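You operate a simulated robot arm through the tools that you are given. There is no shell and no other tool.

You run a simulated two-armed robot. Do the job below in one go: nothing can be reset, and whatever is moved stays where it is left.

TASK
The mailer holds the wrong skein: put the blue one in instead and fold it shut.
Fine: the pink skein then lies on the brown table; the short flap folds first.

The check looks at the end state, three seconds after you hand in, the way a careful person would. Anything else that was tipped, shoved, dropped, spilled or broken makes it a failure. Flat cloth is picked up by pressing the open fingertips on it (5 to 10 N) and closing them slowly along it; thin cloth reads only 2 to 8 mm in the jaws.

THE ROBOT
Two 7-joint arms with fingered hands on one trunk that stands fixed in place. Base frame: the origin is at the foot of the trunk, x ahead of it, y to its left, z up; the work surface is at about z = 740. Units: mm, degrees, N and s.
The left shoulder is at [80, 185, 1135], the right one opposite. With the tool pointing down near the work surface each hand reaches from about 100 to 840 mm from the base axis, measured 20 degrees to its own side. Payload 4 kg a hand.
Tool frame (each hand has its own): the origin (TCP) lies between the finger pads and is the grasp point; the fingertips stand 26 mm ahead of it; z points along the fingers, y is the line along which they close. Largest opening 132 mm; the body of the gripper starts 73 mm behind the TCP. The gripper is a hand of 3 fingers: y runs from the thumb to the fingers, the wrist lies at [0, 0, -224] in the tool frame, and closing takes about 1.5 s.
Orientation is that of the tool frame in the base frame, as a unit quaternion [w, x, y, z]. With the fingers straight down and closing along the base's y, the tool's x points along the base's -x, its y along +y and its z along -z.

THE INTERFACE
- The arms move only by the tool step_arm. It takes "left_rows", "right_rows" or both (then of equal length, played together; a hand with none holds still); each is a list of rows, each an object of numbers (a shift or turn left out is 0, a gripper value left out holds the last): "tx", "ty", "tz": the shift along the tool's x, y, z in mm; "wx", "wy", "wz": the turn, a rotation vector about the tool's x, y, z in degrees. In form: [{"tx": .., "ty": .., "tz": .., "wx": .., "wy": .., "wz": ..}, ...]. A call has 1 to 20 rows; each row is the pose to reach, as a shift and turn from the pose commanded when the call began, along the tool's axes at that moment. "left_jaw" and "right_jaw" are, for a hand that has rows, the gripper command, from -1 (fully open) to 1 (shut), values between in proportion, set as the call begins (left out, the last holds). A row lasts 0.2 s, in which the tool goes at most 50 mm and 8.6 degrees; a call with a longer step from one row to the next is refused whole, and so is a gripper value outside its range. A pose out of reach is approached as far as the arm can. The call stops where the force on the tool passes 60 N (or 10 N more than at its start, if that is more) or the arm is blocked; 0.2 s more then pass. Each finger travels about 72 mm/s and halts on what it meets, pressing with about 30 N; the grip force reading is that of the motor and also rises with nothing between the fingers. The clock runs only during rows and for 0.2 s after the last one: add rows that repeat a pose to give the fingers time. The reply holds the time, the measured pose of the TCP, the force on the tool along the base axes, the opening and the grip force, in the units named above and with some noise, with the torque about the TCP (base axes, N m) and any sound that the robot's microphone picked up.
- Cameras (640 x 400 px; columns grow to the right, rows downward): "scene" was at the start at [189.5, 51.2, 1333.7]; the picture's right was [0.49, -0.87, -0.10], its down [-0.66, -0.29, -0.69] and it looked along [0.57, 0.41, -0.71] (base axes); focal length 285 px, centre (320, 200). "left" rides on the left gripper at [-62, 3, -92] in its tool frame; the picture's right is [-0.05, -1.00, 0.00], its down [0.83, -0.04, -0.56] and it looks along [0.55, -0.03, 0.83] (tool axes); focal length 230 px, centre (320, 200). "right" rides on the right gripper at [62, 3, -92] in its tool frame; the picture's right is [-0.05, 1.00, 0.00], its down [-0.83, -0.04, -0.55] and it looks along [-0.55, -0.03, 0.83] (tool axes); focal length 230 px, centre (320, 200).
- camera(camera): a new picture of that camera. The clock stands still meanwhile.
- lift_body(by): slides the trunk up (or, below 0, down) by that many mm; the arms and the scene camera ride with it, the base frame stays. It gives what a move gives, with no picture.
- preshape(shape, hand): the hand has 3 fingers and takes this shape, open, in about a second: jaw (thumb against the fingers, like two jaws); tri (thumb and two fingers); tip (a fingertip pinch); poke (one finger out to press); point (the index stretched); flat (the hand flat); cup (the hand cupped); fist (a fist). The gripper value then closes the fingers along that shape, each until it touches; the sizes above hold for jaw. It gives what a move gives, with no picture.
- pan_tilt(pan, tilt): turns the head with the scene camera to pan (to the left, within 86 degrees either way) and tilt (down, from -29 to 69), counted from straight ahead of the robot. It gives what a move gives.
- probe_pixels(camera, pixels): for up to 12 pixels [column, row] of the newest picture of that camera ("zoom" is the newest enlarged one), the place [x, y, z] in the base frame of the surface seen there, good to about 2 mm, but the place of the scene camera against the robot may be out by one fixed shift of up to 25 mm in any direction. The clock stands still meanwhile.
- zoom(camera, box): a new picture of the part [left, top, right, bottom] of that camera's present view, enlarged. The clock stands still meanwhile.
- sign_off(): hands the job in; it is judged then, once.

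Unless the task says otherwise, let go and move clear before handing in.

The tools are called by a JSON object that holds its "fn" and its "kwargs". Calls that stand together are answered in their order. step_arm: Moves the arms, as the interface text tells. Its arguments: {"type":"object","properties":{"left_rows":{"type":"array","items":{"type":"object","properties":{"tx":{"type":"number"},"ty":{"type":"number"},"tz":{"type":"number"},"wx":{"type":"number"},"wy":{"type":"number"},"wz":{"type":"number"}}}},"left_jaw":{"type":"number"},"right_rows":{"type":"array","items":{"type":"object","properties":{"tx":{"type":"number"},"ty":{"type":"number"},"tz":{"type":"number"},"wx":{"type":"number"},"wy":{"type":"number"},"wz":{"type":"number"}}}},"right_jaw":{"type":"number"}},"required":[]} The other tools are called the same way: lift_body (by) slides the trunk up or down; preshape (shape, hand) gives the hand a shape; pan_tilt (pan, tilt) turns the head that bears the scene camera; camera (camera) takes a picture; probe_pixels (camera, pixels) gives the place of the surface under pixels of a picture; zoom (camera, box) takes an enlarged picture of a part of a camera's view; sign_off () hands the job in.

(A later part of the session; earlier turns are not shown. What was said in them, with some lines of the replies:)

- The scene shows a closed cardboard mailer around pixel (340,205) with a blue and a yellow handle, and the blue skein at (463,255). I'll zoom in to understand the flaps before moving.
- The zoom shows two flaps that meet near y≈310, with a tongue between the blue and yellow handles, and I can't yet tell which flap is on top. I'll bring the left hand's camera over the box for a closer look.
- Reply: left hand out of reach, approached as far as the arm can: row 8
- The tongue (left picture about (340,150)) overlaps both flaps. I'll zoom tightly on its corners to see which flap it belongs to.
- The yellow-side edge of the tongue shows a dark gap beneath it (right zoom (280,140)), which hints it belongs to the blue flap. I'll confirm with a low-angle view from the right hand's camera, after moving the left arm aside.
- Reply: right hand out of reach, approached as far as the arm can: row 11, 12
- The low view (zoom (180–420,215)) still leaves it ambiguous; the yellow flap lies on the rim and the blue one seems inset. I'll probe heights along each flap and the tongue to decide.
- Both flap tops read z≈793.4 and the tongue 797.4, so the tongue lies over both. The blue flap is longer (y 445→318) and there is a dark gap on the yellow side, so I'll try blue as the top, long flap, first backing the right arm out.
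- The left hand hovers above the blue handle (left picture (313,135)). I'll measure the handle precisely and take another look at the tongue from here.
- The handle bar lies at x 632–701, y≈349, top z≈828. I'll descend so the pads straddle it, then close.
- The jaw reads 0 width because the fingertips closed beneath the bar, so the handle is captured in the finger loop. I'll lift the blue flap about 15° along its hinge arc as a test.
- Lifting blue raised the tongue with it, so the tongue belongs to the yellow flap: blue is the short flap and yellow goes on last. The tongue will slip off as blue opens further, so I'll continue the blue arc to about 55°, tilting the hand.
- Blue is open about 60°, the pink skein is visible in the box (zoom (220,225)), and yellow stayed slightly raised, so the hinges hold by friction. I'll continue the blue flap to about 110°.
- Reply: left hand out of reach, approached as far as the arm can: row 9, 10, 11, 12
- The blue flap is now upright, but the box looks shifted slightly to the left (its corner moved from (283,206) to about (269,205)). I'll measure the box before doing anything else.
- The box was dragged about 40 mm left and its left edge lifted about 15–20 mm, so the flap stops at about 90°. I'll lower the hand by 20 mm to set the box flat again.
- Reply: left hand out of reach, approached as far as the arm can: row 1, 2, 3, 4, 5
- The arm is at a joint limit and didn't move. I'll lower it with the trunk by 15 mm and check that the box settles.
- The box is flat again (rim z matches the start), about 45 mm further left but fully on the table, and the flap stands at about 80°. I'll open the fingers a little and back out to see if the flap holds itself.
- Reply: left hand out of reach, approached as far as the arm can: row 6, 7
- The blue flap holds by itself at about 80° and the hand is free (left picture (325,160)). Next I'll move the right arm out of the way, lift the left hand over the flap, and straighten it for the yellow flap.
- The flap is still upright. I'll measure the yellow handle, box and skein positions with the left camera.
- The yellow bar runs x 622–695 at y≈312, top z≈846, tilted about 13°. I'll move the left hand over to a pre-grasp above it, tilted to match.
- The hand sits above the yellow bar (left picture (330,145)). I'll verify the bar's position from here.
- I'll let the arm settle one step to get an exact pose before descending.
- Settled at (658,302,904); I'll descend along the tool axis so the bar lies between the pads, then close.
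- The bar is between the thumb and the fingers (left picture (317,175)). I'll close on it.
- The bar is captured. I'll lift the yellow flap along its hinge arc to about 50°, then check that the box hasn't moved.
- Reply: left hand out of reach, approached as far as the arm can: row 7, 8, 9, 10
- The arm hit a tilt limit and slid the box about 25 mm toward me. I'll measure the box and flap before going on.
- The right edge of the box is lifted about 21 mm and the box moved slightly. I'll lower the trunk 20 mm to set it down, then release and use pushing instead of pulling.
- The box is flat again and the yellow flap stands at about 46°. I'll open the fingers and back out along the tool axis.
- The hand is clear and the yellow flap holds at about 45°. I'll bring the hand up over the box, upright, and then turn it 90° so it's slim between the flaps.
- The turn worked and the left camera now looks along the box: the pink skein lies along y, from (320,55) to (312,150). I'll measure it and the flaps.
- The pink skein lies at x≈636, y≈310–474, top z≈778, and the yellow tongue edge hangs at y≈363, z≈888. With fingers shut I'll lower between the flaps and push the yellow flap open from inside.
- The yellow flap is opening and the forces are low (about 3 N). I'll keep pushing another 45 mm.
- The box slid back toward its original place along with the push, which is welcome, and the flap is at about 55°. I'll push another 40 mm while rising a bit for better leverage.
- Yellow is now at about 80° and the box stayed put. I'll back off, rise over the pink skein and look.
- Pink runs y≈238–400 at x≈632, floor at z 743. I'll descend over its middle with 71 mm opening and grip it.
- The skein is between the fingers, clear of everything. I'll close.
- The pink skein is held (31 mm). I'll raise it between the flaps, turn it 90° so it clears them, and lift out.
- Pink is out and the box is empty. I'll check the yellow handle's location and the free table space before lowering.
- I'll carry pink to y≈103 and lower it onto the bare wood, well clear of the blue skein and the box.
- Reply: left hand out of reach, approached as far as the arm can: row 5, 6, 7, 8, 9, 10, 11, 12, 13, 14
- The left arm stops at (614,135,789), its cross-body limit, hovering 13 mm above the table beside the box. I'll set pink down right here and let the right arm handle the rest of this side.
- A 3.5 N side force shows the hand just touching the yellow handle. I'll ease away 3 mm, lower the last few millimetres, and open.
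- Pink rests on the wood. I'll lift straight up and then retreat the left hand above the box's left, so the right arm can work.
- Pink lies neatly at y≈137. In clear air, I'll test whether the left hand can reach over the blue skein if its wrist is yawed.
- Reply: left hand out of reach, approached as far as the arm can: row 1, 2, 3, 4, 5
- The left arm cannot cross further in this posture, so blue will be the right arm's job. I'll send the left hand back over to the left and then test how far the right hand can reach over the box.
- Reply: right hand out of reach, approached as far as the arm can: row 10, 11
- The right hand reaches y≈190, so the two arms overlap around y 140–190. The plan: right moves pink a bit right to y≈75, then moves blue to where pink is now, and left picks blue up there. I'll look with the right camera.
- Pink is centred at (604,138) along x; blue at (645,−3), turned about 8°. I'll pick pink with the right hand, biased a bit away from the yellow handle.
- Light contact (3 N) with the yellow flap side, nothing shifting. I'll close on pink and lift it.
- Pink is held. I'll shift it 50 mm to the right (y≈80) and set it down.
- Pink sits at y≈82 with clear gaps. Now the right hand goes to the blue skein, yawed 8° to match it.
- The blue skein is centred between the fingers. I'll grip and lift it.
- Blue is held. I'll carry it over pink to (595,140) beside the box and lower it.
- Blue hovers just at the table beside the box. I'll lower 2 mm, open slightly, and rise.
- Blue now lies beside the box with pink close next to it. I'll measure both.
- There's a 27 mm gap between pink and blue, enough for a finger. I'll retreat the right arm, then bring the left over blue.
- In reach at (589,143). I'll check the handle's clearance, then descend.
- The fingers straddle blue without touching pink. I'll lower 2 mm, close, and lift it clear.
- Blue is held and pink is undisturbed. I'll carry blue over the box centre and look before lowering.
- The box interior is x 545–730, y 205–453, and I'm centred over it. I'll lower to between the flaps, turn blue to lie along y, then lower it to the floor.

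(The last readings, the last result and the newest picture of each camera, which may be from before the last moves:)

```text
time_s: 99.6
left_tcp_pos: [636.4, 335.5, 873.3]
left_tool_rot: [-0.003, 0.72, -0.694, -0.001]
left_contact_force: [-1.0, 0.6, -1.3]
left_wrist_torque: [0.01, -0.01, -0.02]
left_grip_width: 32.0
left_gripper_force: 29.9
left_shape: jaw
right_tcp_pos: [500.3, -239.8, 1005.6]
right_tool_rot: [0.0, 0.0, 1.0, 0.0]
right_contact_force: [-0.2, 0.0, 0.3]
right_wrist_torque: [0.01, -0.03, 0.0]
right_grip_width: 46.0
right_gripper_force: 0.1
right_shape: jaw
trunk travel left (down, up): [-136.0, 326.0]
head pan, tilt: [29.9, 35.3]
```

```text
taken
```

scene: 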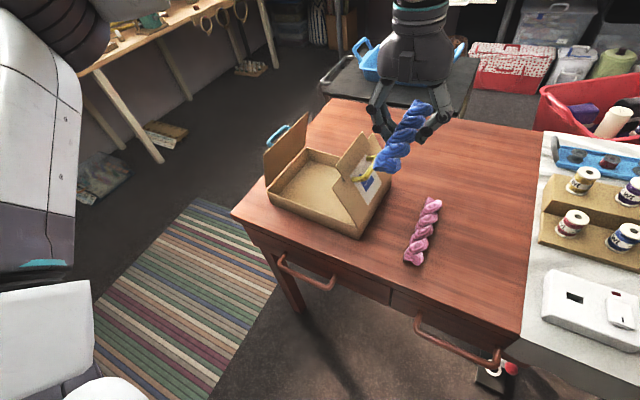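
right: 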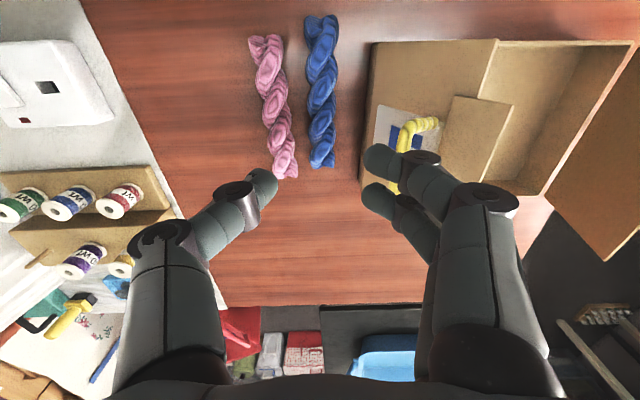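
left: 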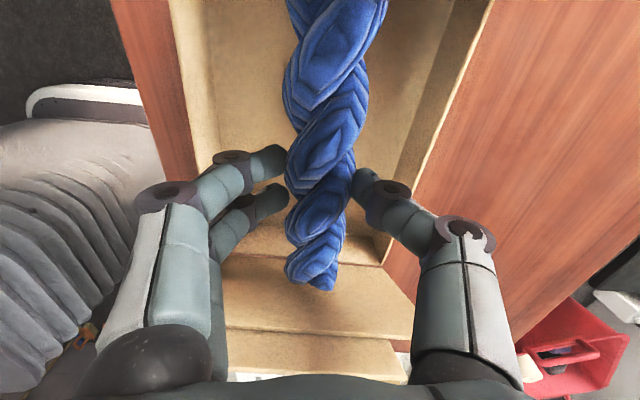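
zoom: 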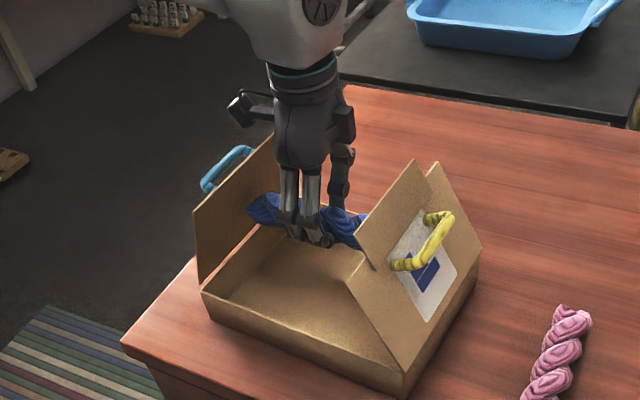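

Blue is aligned along y inside the flaps. I'll lower it to the floor, release, and rise back out.

{"fn": "step_arm", "kwargs": {"left_rows": [{"tz": 25}, {"tz": 50}, {"tz": 72}, {"tz": 86}, {"tz": 94}, {"tz": 96}, {"tz": 96}]}}

{"fn": "step_arm", "kwargs": {"left_jaw": 0.2, "left_rows": [{"tz": 0}, {"tz": 0}, {"tz": 0}, {"tz": 0}]}}

{"fn": "step_arm", "kwargs": {"left_rows": [{"tz": -15}, {"tz": -40}, {"tz": -75}, {"tz": -115}, {"tz": -160}, {"tz": -205}, {"tz": -250}]}}

{"fn": "camera", "kwargs": {"camera": "left"}}

{"fn": "zoom", "kwargs": {"camera": "scene", "box": [220, 60, 460, 260]}}

```text
time_s: 101.2
left_tcp_pos: [636.0, 336.8, 779.2]
left_tool_rot: [-0.004, 0.719, -0.695, 0.001]
left_contact_force: [1.7, 0.9, 13.4]
left_wrist_torque: [0.07, -0.13, -0.03]
left_grip_width: 32.1
left_gripper_force: 30.1
left_shape: jaw
right_tcp_pos: [498.3, -240.4, 1006.1]
right_tool_rot: [0.001, 0.0, 1.0, -0.001]
right_contact_force: [-0.2, -0.2, -0.3]
right_wrist_torque: [0.01, 0.02, -0.02]
right_grip_width: 45.5
right_gripper_force: 0.1
right_shape: jaw
trunk travel left (down, up): [-136.0, 326.0]
head pan, tilt: [29.9, 35.3]
```

```text
time_s: 102.2
left_tcp_pos: [636.1, 337.3, 776.1]
left_tool_rot: [-0.002, 0.719, -0.695, 0.0]
left_contact_force: [0.1, 1.4, -0.3]
left_wrist_torque: [0.0, 0.03, 0.03]
left_grip_width: 52.2
left_gripper_force: 0.0
left_shape: jaw
right_tcp_pos: [499.8, -239.4, 1004.8]
right_tool_rot: [-0.001, 0.0, 1.0, -0.001]
right_contact_force: [0.4, -0.4, 0.1]
right_wrist_torque: [-0.02, 0.01, 0.01]
right_grip_width: 45.9
right_gripper_force: 0.0
right_shape: jaw
trunk travel left (down, up): [-136.0, 326.0]
head pan, tilt: [29.9, 35.3]
```

```text
time_s: 103.8
left_tcp_pos: [632.6, 336.3, 1027.0]
left_tool_rot: [-0.002, 0.718, -0.696, -0.001]
left_contact_force: [0.1, -0.9, 0.0]
left_wrist_torque: [0.03, -0.02, 0.03]
left_grip_width: 52.3
left_gripper_force: 0.2
left_shape: jaw
right_tcp_pos: [498.4, -239.4, 1006.5]
right_tool_rot: [0.0, -0.001, 1.0, -0.001]
right_contact_force: [0.1, 0.2, 0.7]
right_wrist_torque: [0.04, -0.02, 0.0]
right_grip_width: 45.8
right_gripper_force: 0.0
right_shape: jaw
trunk travel left (down, up): [-136.0, 326.0]
head pan, tilt: [29.9, 35.3]
```

```text
taken
```

left: 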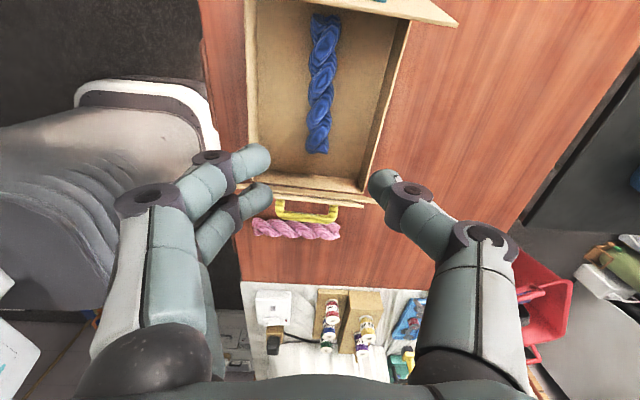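

```text
2.00 times, centred on (340, 160) of scene
```

zoom: 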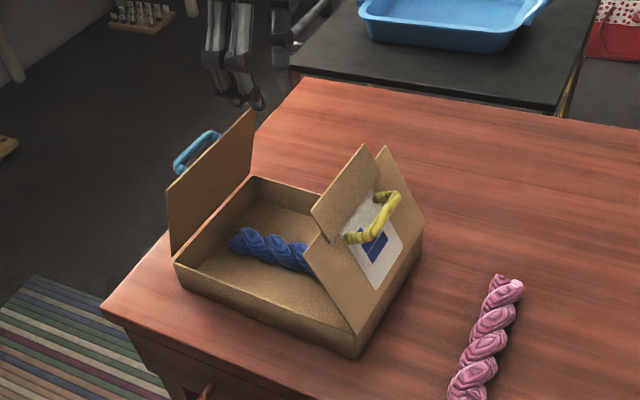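

Blue lies flat in the box and pink lies on the wood. Now I'll fold the short (blue-handled) flap first: hand shut, turned back straight, moved to the left outside of that flap.

{"fn": "step_arm", "kwargs": {"left_jaw": 1.0, "left_rows": [{"tx": -14, "ty": -1.5, "wz": 8.4}, {"tx": -28, "ty": -3, "wz": 16.8}, {"tx": -42, "ty": -4.5, "wz": 25.2}, {"tx": -56, "ty": -6, "wz": 33.6}, {"tx": -70, "ty": -8, "wz": 42}, {"tx": -84, "ty": -9.5, "wz": 50.4}, {"tx": -98, "ty": -11, "wz": 58.8}, {"tx": -112, "ty": -13, "wz": 67.2}, {"tx": -126, "ty": -14.5, "wz": 75.6}, {"tx": -140, "ty": -16, "wz": 84}, {"tx": -168, "ty": -19, "wz": 92}, {"tx": -168, "ty": -19, "wz": 92}]}}

{"fn": "camera", "kwargs": {"camera": "left"}}

```text
time_s: 106.4
left_tcp_pos: [650.6, 503.5, 1027.6]
left_tool_rot: [0.002, 0.001, 1.0, 0.002]
left_contact_force: [0.3, 0.2, -0.9]
left_wrist_torque: [0.05, 0.01, -0.02]
left_grip_width: 0.0
left_gripper_force: 30.3
left_shape: jaw
right_tcp_pos: [498.1, -239.9, 1004.4]
right_tool_rot: [0.0, 0.001, 1.0, 0.0]
right_contact_force: [0.6, -0.3, -0.3]
right_wrist_torque: [0.04, 0.01, 0.04]
right_grip_width: 45.9
right_gripper_force: 0.2
right_shape: jaw
trunk travel left (down, up): [-136.0, 326.0]
head pan, tilt: [29.9, 35.3]
```

```text
taken
```

left: 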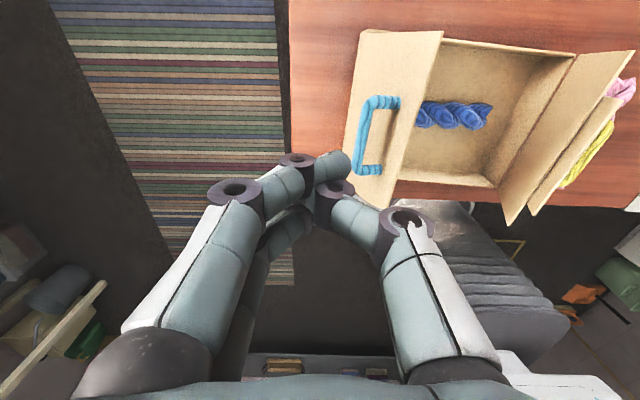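

{"fn": "probe_pixels", "kwargs": {"camera": "left", "pixels": [[368, 110], [360, 140], [375, 102], [358, 160], [440, 35], [395, 195], [430, 80], [352, 40], [345, 165], [525, 215], [630, 55], [505, 210]]}}

{"fn": "zoom", "kwargs": {"camera": "left", "box": [320, 20, 640, 230]}}

```text
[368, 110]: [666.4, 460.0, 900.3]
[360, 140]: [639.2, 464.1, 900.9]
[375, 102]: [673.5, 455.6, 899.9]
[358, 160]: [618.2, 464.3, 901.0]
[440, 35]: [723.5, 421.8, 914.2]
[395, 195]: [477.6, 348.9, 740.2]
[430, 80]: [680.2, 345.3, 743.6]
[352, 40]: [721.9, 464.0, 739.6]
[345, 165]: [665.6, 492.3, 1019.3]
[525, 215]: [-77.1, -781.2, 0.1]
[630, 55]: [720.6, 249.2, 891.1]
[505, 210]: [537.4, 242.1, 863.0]
```

```text
1.90 times, centred on (480, 125) of left
```

zoom: 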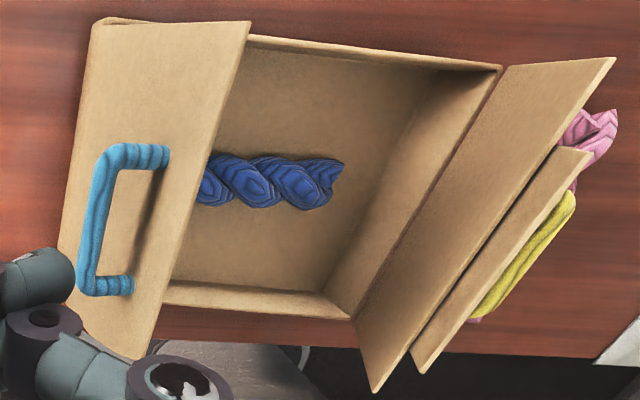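

The blue-handled bar is at y≈462, z≈900. I'll lower the closed fingers just outside it and push it inward along the arc, checking partway.

{"fn": "step_arm", "kwargs": {"left_rows": [{"tz": 45}, {"tz": 85}, {"tz": 110}, {"tz": 119.5}, {"ty": -12, "tz": 119.5}, {"ty": -24, "tz": 119.5}, {"ty": -36, "tz": 120}, {"ty": -48, "tz": 121}, {"ty": -57, "tz": 123}, {"ty": -65, "tz": 125.5}]}}

{"fn": "zoom", "kwargs": {"camera": "scene", "box": [200, 60, 440, 260]}}

{"fn": "camera", "kwargs": {"camera": "left"}}

```text
time_s: 108.6
left_tcp_pos: [650.5, 440.7, 902.8]
left_tool_rot: [0.002, 0.0, 1.0, 0.002]
left_contact_force: [-0.7, 0.4, -0.1]
left_wrist_torque: [0.01, 0.0, 0.0]
left_grip_width: 0.0
left_gripper_force: 30.0
left_shape: jaw
right_tcp_pos: [498.8, -239.3, 1005.3]
right_tool_rot: [0.0, 0.0, 1.0, 0.0]
right_contact_force: [0.0, 0.1, -0.7]
right_wrist_torque: [-0.02, -0.03, -0.02]
right_grip_width: 45.7
right_gripper_force: 0.1
right_shape: jaw
trunk travel left (down, up): [-136.0, 326.0]
head pan, tilt: [29.9, 35.3]
```

```text
2.00 times, centred on (320, 160) of scene
```

zoom: 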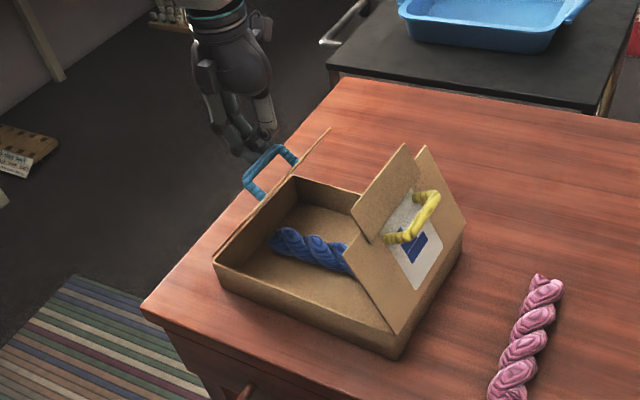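

```text
taken
```

left: 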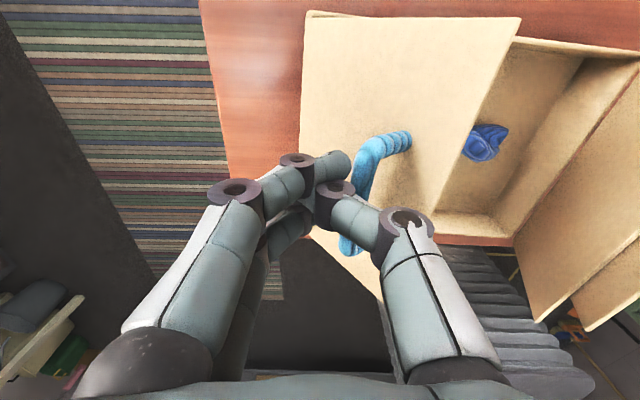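

The flap is folding smoothly and the box isn't sliding. I'll continue along the arc.

{"fn": "step_arm", "kwargs": {"left_rows": [{"ty": -8, "tz": 3.5}, {"ty": -16, "tz": 7.5}, {"ty": -23, "tz": 12.5}, {"ty": -30.5, "tz": 18}, {"ty": -37, "tz": 24}, {"ty": -43, "tz": 30}, {"ty": -49, "tz": 35}, {"ty": -55, "tz": 40}]}}

{"fn": "zoom", "kwargs": {"camera": "scene", "box": [200, 60, 440, 260]}}

{"fn": "camera", "kwargs": {"camera": "left"}}

```text
time_s: 110.4
left_tcp_pos: [649.9, 384.4, 862.1]
left_tool_rot: [0.001, 0.0, 1.0, 0.003]
left_contact_force: [-0.3, 0.7, -0.1]
left_wrist_torque: [0.0, -0.01, 0.04]
left_grip_width: 0.1
left_gripper_force: 30.3
left_shape: jaw
right_tcp_pos: [499.4, -239.8, 1005.8]
right_tool_rot: [0.0, 0.0, 1.0, 0.0]
right_contact_force: [0.2, 0.1, -0.9]
right_wrist_torque: [-0.01, 0.0, 0.0]
right_grip_width: 45.8
right_gripper_force: 0.0
right_shape: jaw
trunk travel left (down, up): [-136.0, 326.0]
head pan, tilt: [29.9, 35.3]
```

```text
2.00 times, centred on (320, 160) of scene
```

zoom: 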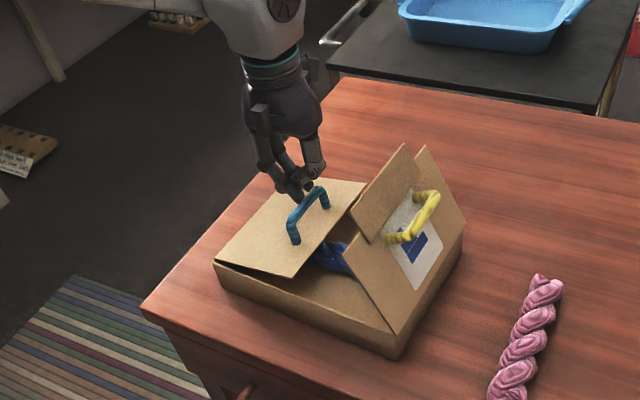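

```text
taken
```

left: 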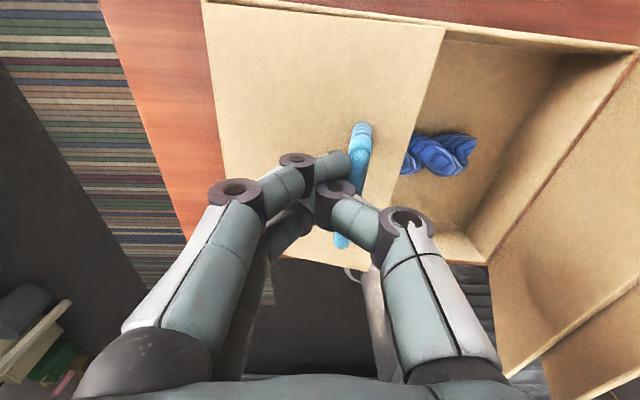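

The flap is nearly down. I'll raise the fingers over the bar and press gently on top to finish closing it.

{"fn": "step_arm", "kwargs": {"left_rows": [{"ty": 6, "tz": -12}, {"ty": 0, "tz": -30}, {"ty": -12, "tz": -30}, {"ty": -23, "tz": -28}, {"ty": -23, "tz": -28}]}}

{"fn": "camera", "kwargs": {"camera": "left"}}

{"fn": "zoom", "kwargs": {"camera": "scene", "box": [200, 60, 440, 260]}}

```text
time_s: 111.6
left_tcp_pos: [650.4, 361.3, 891.0]
left_tool_rot: [0.002, -0.001, 1.0, 0.003]
left_contact_force: [0.7, 0.0, 0.3]
left_wrist_torque: [-0.02, 0.02, 0.01]
left_grip_width: 0.0
left_gripper_force: 30.1
left_shape: jaw
right_tcp_pos: [499.7, -240.1, 1005.9]
right_tool_rot: [0.0, 0.0, 1.0, 0.0]
right_contact_force: [0.4, -0.1, -0.1]
right_wrist_torque: [-0.01, 0.0, -0.01]
right_grip_width: 45.9
right_gripper_force: 0.0
right_shape: jaw
trunk travel left (down, up): [-136.0, 326.0]
head pan, tilt: [29.9, 35.3]
```

```text
taken
```

left: 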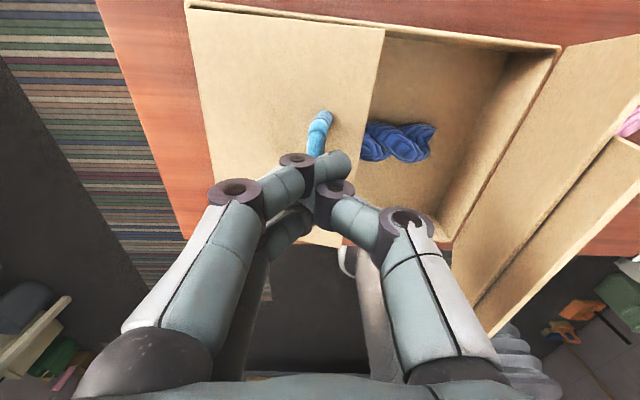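

```text
2.00 times, centred on (320, 160) of scene
```

zoom: 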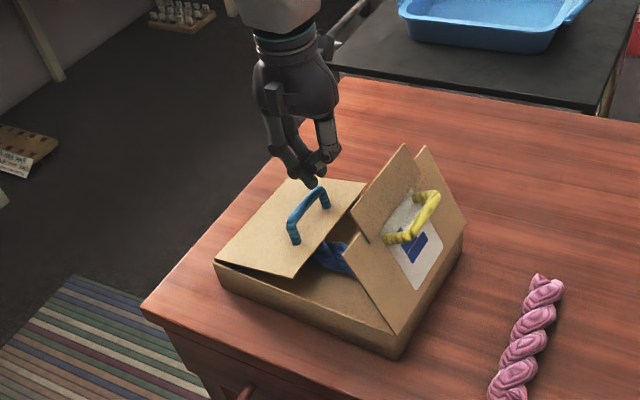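

{"fn": "probe_pixels", "kwargs": {"camera": "left", "pixels": [[380, 40], [375, 80], [360, 160], [195, 30], [320, 118], [300, 50], [220, 200], [330, 60], [340, 100], [250, 50]]}}

```text
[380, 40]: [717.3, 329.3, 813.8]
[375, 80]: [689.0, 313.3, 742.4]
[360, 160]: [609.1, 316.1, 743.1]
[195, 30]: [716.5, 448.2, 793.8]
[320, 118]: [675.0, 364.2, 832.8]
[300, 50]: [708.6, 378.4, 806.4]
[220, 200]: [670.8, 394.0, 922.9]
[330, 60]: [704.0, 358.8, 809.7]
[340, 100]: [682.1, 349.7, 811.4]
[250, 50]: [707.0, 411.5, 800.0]
```

The free edge is about 20 mm above closed. I'll press straight down on the bar.

{"fn": "step_arm", "kwargs": {"left_rows": [{"ty": 0, "tz": 12}, {"ty": 0, "tz": 20}, {"ty": -1, "tz": 27}, {"ty": -1, "tz": 32}, {"ty": -1, "tz": 36}, {"ty": -1, "tz": 38}]}}

{"fn": "camera", "kwargs": {"camera": "left"}}

{"fn": "zoom", "kwargs": {"camera": "scene", "box": [200, 60, 440, 260]}}

```text
time_s: 113.0
left_tcp_pos: [649.7, 360.2, 849.6]
left_tool_rot: [0.002, 0.0, 1.0, 0.001]
left_contact_force: [-0.1, -0.2, 0.4]
left_wrist_torque: [-0.04, -0.03, 0.0]
left_grip_width: 0.0
left_gripper_force: 29.8
left_shape: jaw
right_tcp_pos: [499.6, -238.8, 1004.8]
right_tool_rot: [0.0, 0.0, 1.0, 0.0]
right_contact_force: [-0.2, 0.4, 1.0]
right_wrist_torque: [-0.01, -0.01, -0.02]
right_grip_width: 45.7
right_gripper_force: 0.1
right_shape: jaw
trunk travel left (down, up): [-136.0, 326.0]
head pan, tilt: [29.9, 35.3]
```

```text
taken
```

left: 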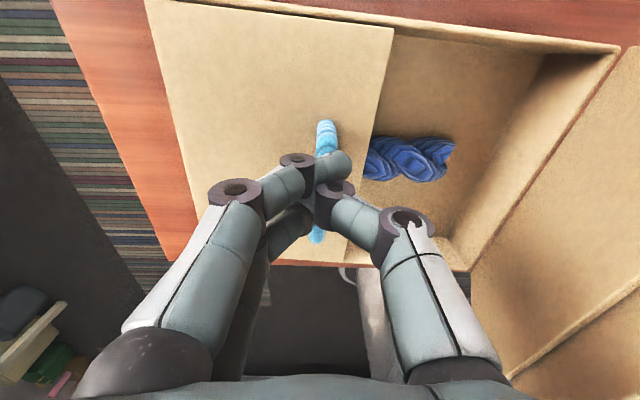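

```text
2.00 times, centred on (320, 160) of scene
```

zoom: 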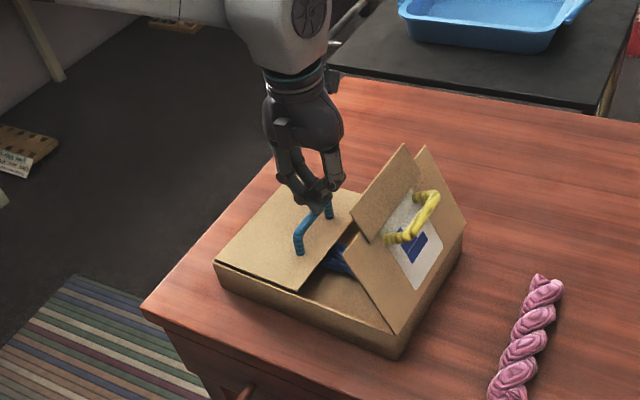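

{"fn": "probe_pixels", "kwargs": {"camera": "left", "pixels": [[385, 40], [372, 100], [360, 60], [340, 60], [300, 60], [250, 60], [200, 60], [325, 128]]}}

```text
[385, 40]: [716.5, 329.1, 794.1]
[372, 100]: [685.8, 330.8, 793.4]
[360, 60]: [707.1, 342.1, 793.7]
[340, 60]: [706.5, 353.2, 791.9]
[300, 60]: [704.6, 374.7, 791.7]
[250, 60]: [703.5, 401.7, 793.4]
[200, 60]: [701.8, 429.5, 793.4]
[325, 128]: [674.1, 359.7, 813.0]
```

The short flap is closed flush (z≈793.5). I'll rise, pass over to the right outside of the yellow flap, and check where its handle is.

{"fn": "step_arm", "kwargs": {"left_rows": [{"tz": -30}, {"tz": -75}, {"tz": -120}, {"tz": -165}, {"tx": 5, "ty": -40, "tz": -180}, {"tx": 10, "ty": -85, "tz": -180}, {"tx": 16, "ty": -130, "tz": -180}, {"tx": 22, "ty": -170, "tz": -180}, {"tx": 25, "ty": -200, "tz": -180}, {"tx": 25, "ty": -200, "tz": -180}]}}

{"fn": "camera", "kwargs": {"camera": "left"}}

{"fn": "zoom", "kwargs": {"camera": "scene", "box": [200, 60, 440, 260]}}

```text
time_s: 115.2
left_tcp_pos: [623.7, 161.6, 1030.0]
left_tool_rot: [0.002, 0.0, 1.0, 0.002]
left_contact_force: [0.0, 0.4, -0.2]
left_wrist_torque: [0.01, -0.03, 0.0]
left_grip_width: 0.1
left_gripper_force: 30.0
left_shape: jaw
right_tcp_pos: [500.1, -239.7, 1005.6]
right_tool_rot: [0.0, 0.0, 1.0, 0.0]
right_contact_force: [0.0, 0.2, 0.1]
right_wrist_torque: [0.01, 0.01, 0.0]
right_grip_width: 45.7
right_gripper_force: 0.0
right_shape: jaw
trunk travel left (down, up): [-136.0, 326.0]
head pan, tilt: [29.9, 35.3]
```

```text
taken
```

left: 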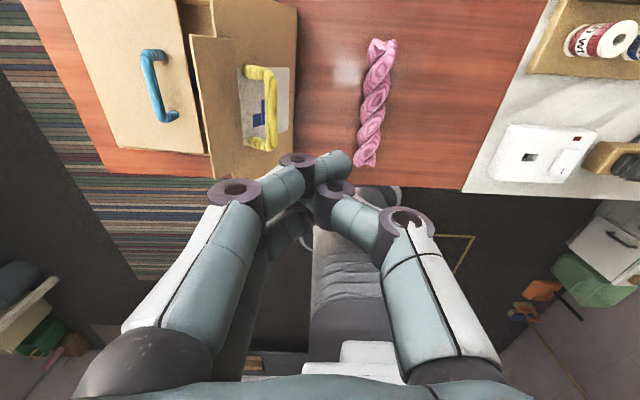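

```text
2.00 times, centred on (320, 160) of scene
```

zoom: 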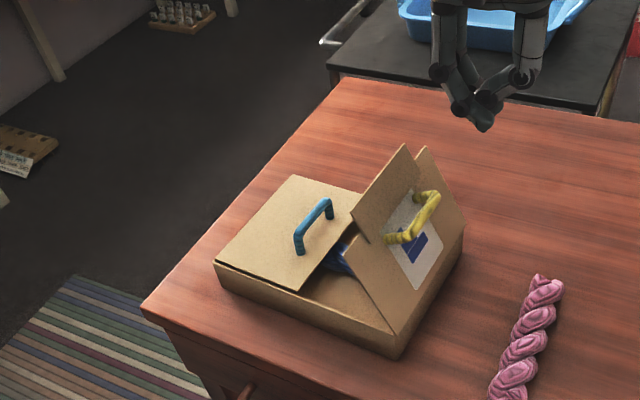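

{"fn": "probe_pixels", "kwargs": {"camera": "left", "pixels": [[273, 85], [272, 115], [262, 70], [260, 148], [192, 40], [215, 2], [203, 120], [296, 10], [290, 80], [300, 40]]}}

```text
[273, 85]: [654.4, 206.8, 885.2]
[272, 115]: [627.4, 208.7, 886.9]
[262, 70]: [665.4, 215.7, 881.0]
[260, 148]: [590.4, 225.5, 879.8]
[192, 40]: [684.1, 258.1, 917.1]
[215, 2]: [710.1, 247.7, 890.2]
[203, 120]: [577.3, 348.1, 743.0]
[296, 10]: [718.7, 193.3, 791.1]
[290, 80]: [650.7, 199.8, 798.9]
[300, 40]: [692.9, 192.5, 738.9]
```

The yellow bar spans x 595–665, y≈208, z≈885. I'll lower the closed fingers outside it and push it over along its arc, pausing midway.

{"fn": "step_arm", "kwargs": {"left_rows": [{"tz": 45}, {"tz": 85}, {"tz": 115}, {"tz": 138}, {"ty": 12, "tz": 138}, {"ty": 24, "tz": 138}, {"ty": 36, "tz": 139.5}, {"ty": 48, "tz": 142}, {"ty": 55, "tz": 145}, {"ty": 62, "tz": 148.5}]}}

{"fn": "camera", "kwargs": {"camera": "left"}}

{"fn": "zoom", "kwargs": {"camera": "scene", "box": [200, 60, 440, 260]}}

```text
time_s: 117.4
left_tcp_pos: [623.5, 223.2, 883.2]
left_tool_rot: [0.002, 0.0, 1.0, 0.001]
left_contact_force: [0.2, 0.4, 0.2]
left_wrist_torque: [0.03, -0.01, -0.01]
left_grip_width: 0.0
left_gripper_force: 29.4
left_shape: jaw
right_tcp_pos: [499.1, -239.5, 1006.2]
right_tool_rot: [0.0, 0.0, 1.0, 0.0]
right_contact_force: [0.4, 0.3, -0.1]
right_wrist_torque: [-0.03, 0.0, 0.01]
right_grip_width: 45.6
right_gripper_force: 0.0
right_shape: jaw
trunk travel left (down, up): [-136.0, 326.0]
head pan, tilt: [29.9, 35.3]
```

```text
taken
```

left: 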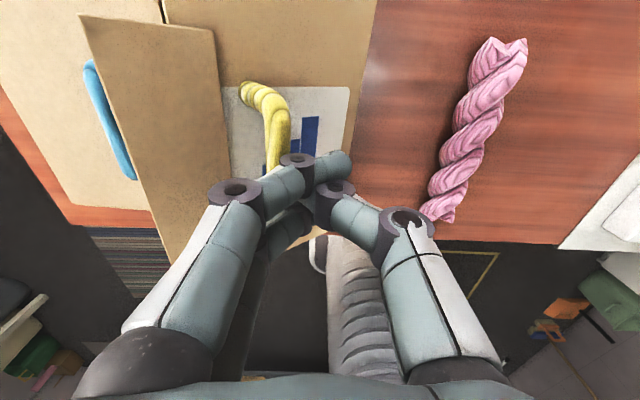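

```text
2.00 times, centred on (320, 160) of scene
```

zoom: 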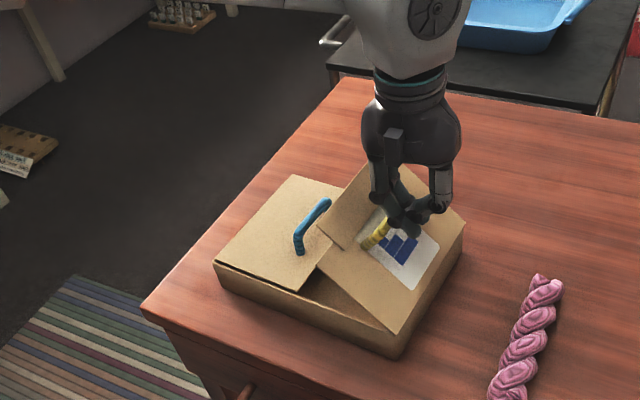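

It is folding well. I'll continue along the arc, then move over the bar.

{"fn": "step_arm", "kwargs": {"left_rows": [{"ty": 6, "tz": 4}, {"ty": 12, "tz": 8.5}, {"ty": 18, "tz": 14}, {"ty": 23, "tz": 19.5}, {"ty": 29, "tz": 24.5}, {"ty": 34, "tz": 29.5}, {"ty": 28, "tz": 18}, {"ty": 34, "tz": 0}, {"ty": 46, "tz": -8}, {"ty": 54, "tz": -8}, {"ty": 54, "tz": -8}]}}

{"fn": "camera", "kwargs": {"camera": "left"}}

{"fn": "zoom", "kwargs": {"camera": "scene", "box": [200, 60, 440, 260]}}

```text
time_s: 119.8
left_tcp_pos: [624.9, 277.9, 889.9]
left_tool_rot: [0.0, 0.0, 1.0, 0.002]
left_contact_force: [1.2, 0.0, -0.5]
left_wrist_torque: [-0.04, -0.02, 0.01]
left_grip_width: 0.0
left_gripper_force: 29.7
left_shape: jaw
right_tcp_pos: [500.1, -240.4, 1004.5]
right_tool_rot: [-0.001, 0.0, 1.0, 0.0]
right_contact_force: [0.3, -0.2, 0.0]
right_wrist_torque: [0.01, 0.0, 0.0]
right_grip_width: 46.0
right_gripper_force: 0.0
right_shape: jaw
trunk travel left (down, up): [-136.0, 326.0]
head pan, tilt: [29.9, 35.3]
```

```text
taken
```

left: 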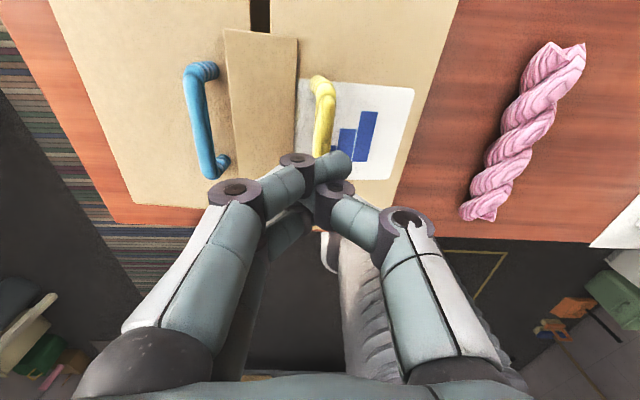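

```text
2.00 times, centred on (320, 160) of scene
```

zoom: 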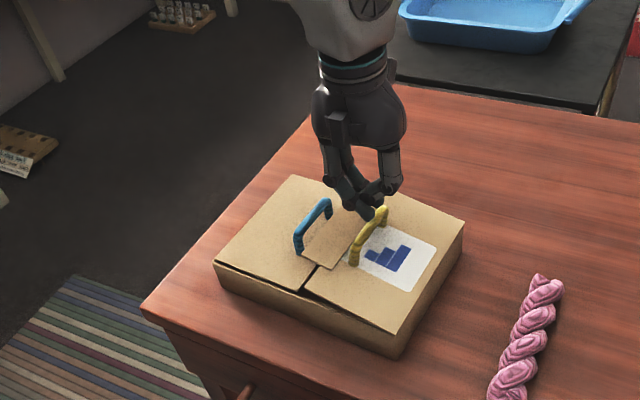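

The yellow flap is nearly down. I'll check its height, then press on the bar.

{"fn": "probe_pixels", "kwargs": {"camera": "left", "pixels": [[325, 100], [318, 140], [230, 60], [290, 60], [260, 100], [400, 60], [380, 100], [210, 40], [150, 60]]}}

{"fn": "step_arm", "kwargs": {"left_rows": [{"ty": 0, "tz": 12}, {"ty": 0, "tz": 20}, {"ty": 0, "tz": 27}, {"ty": 0, "tz": 33}, {"ty": 0, "tz": 37}, {"ty": 0, "tz": 39}]}}

{"fn": "camera", "kwargs": {"camera": "left"}}

```text
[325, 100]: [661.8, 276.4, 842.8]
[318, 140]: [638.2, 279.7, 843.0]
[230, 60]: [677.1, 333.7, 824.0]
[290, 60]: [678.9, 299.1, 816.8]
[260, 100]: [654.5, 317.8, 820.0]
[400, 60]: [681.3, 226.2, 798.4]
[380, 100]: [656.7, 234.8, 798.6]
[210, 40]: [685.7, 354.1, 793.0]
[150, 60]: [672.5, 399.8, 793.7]
```

```text
time_s: 121.2
left_tcp_pos: [624.2, 277.5, 851.6]
left_tool_rot: [0.001, 0.0, 1.0, 0.002]
left_contact_force: [-0.3, 0.8, 0.4]
left_wrist_torque: [0.0, 0.02, 0.01]
left_grip_width: 0.2
left_gripper_force: 30.2
left_shape: jaw
right_tcp_pos: [499.4, -240.1, 1005.8]
right_tool_rot: [0.0, 0.0, 1.0, 0.0]
right_contact_force: [0.3, 0.2, -0.5]
right_wrist_torque: [0.02, -0.03, -0.01]
right_grip_width: 45.7
right_gripper_force: 0.0
right_shape: jaw
trunk travel left (down, up): [-136.0, 326.0]
head pan, tilt: [29.9, 35.3]
```

```text
taken
```

left: 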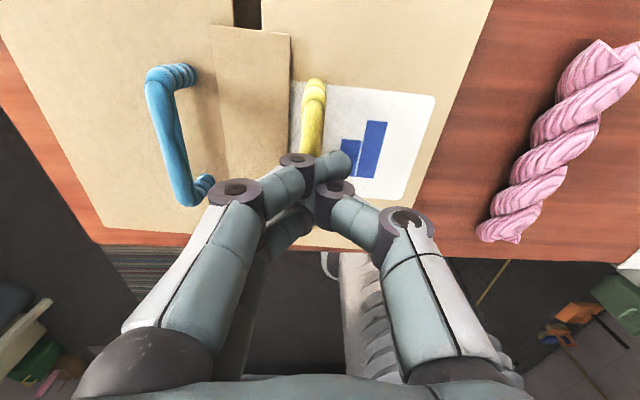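

{"fn": "probe_pixels", "kwargs": {"camera": "left", "pixels": [[220, 60], [285, 60], [255, 100], [400, 50], [420, 80], [195, 40], [120, 60], [280, 20], [310, 110]]}}

```text
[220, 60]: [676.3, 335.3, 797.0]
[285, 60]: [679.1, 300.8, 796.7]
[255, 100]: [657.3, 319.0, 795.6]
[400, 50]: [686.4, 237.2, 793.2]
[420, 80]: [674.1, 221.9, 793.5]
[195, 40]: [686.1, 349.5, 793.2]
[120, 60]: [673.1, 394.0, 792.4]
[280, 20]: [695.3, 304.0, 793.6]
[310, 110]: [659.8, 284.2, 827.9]
```

Both flaps read z≈793.5 with the tongue at about 797 — the same as the originally shut box. I'll lift away and do a final check.

{"fn": "step_arm", "kwargs": {"left_rows": [{"tz": -20}, {"tz": -60}, {"tz": -105}, {"tz": -150}, {"tz": -190}, {"ty": 45, "tz": -200}, {"ty": 90, "tz": -200}, {"ty": 135, "tz": -200}, {"ty": 180, "tz": -200}, {"ty": 225, "tz": -200}, {"ty": 260, "tz": -200}, {"ty": 260, "tz": -200}]}}

{"fn": "camera", "kwargs": {"camera": "scene"}}

{"fn": "zoom", "kwargs": {"camera": "scene", "box": [200, 80, 480, 280]}}

{"fn": "camera", "kwargs": {"camera": "right"}}

```text
time_s: 123.8
left_tcp_pos: [624.4, 535.8, 1052.1]
left_tool_rot: [0.001, 0.001, 1.0, 0.002]
left_contact_force: [-0.4, -0.3, 0.2]
left_wrist_torque: [0.03, 0.01, -0.03]
left_grip_width: 0.0
left_gripper_force: 30.2
left_shape: jaw
right_tcp_pos: [499.4, -239.6, 1005.6]
right_tool_rot: [0.0, 0.0, 1.0, 0.0]
right_contact_force: [0.7, -0.2, -0.4]
right_wrist_torque: [0.0, -0.01, 0.02]
right_grip_width: 45.8
right_gripper_force: 0.0
right_shape: jaw
trunk travel left (down, up): [-136.0, 326.0]
head pan, tilt: [29.9, 35.3]
```

```text
taken
```

scene: 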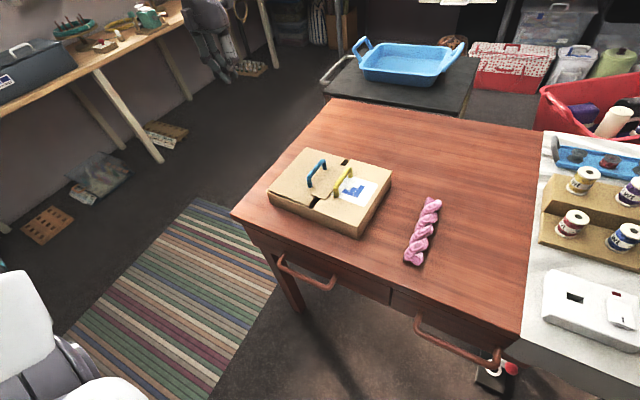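

```text
2.00 times, centred on (340, 180) of scene
```

zoom: 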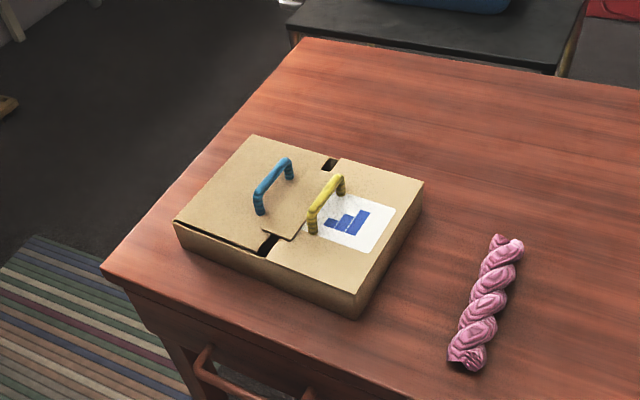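

```text
taken
```

right: 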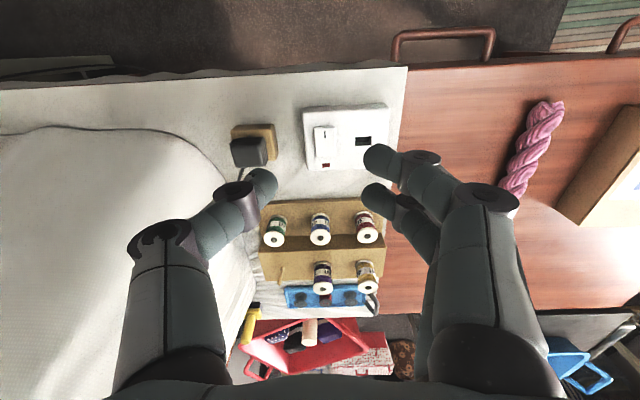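

The last pictures show the mailer shut, with the yellow flap's tongue over the short blue flap (zoom (285,215)) and the blue skein inside. The pink skein lies on the brown table (zoom (485,300)), both hands are clear, and nothing else has been disturbed. I'm handing in.

{"fn": "sign_off", "kwargs": {}}

```text
The job is handed in.
```

The job is handed in. The blue skein is in the mailer and the mailer is folded shut. The pink skein lies on the brown table.

- **Flaps:** I folded the short flap (blue handle) first, then the long one (yellow handle) with its tongue on top. After closing, the flap heights matched the starting box to within about 1 mm.
- **Mailer position:** the box was dragged while I opened the flaps, and its left and right edges were each lifted about 20 mm. I set it down flat both times. It ended a few centimetres from where it started, nearer the robot and turned a few degrees.
- **Opening order:** I lifted the short flap first because I misjudged which one was on top. That pushed the long flap up too. I saw no damage.
- **Skeins:** neither arm could reach both the box and the blue skein. The right hand moved pink aside and set blue down beside the box, and the left hand then put it in.

Nothing else on the table was moved in the final pictures, and both hands were clear when I handed in.
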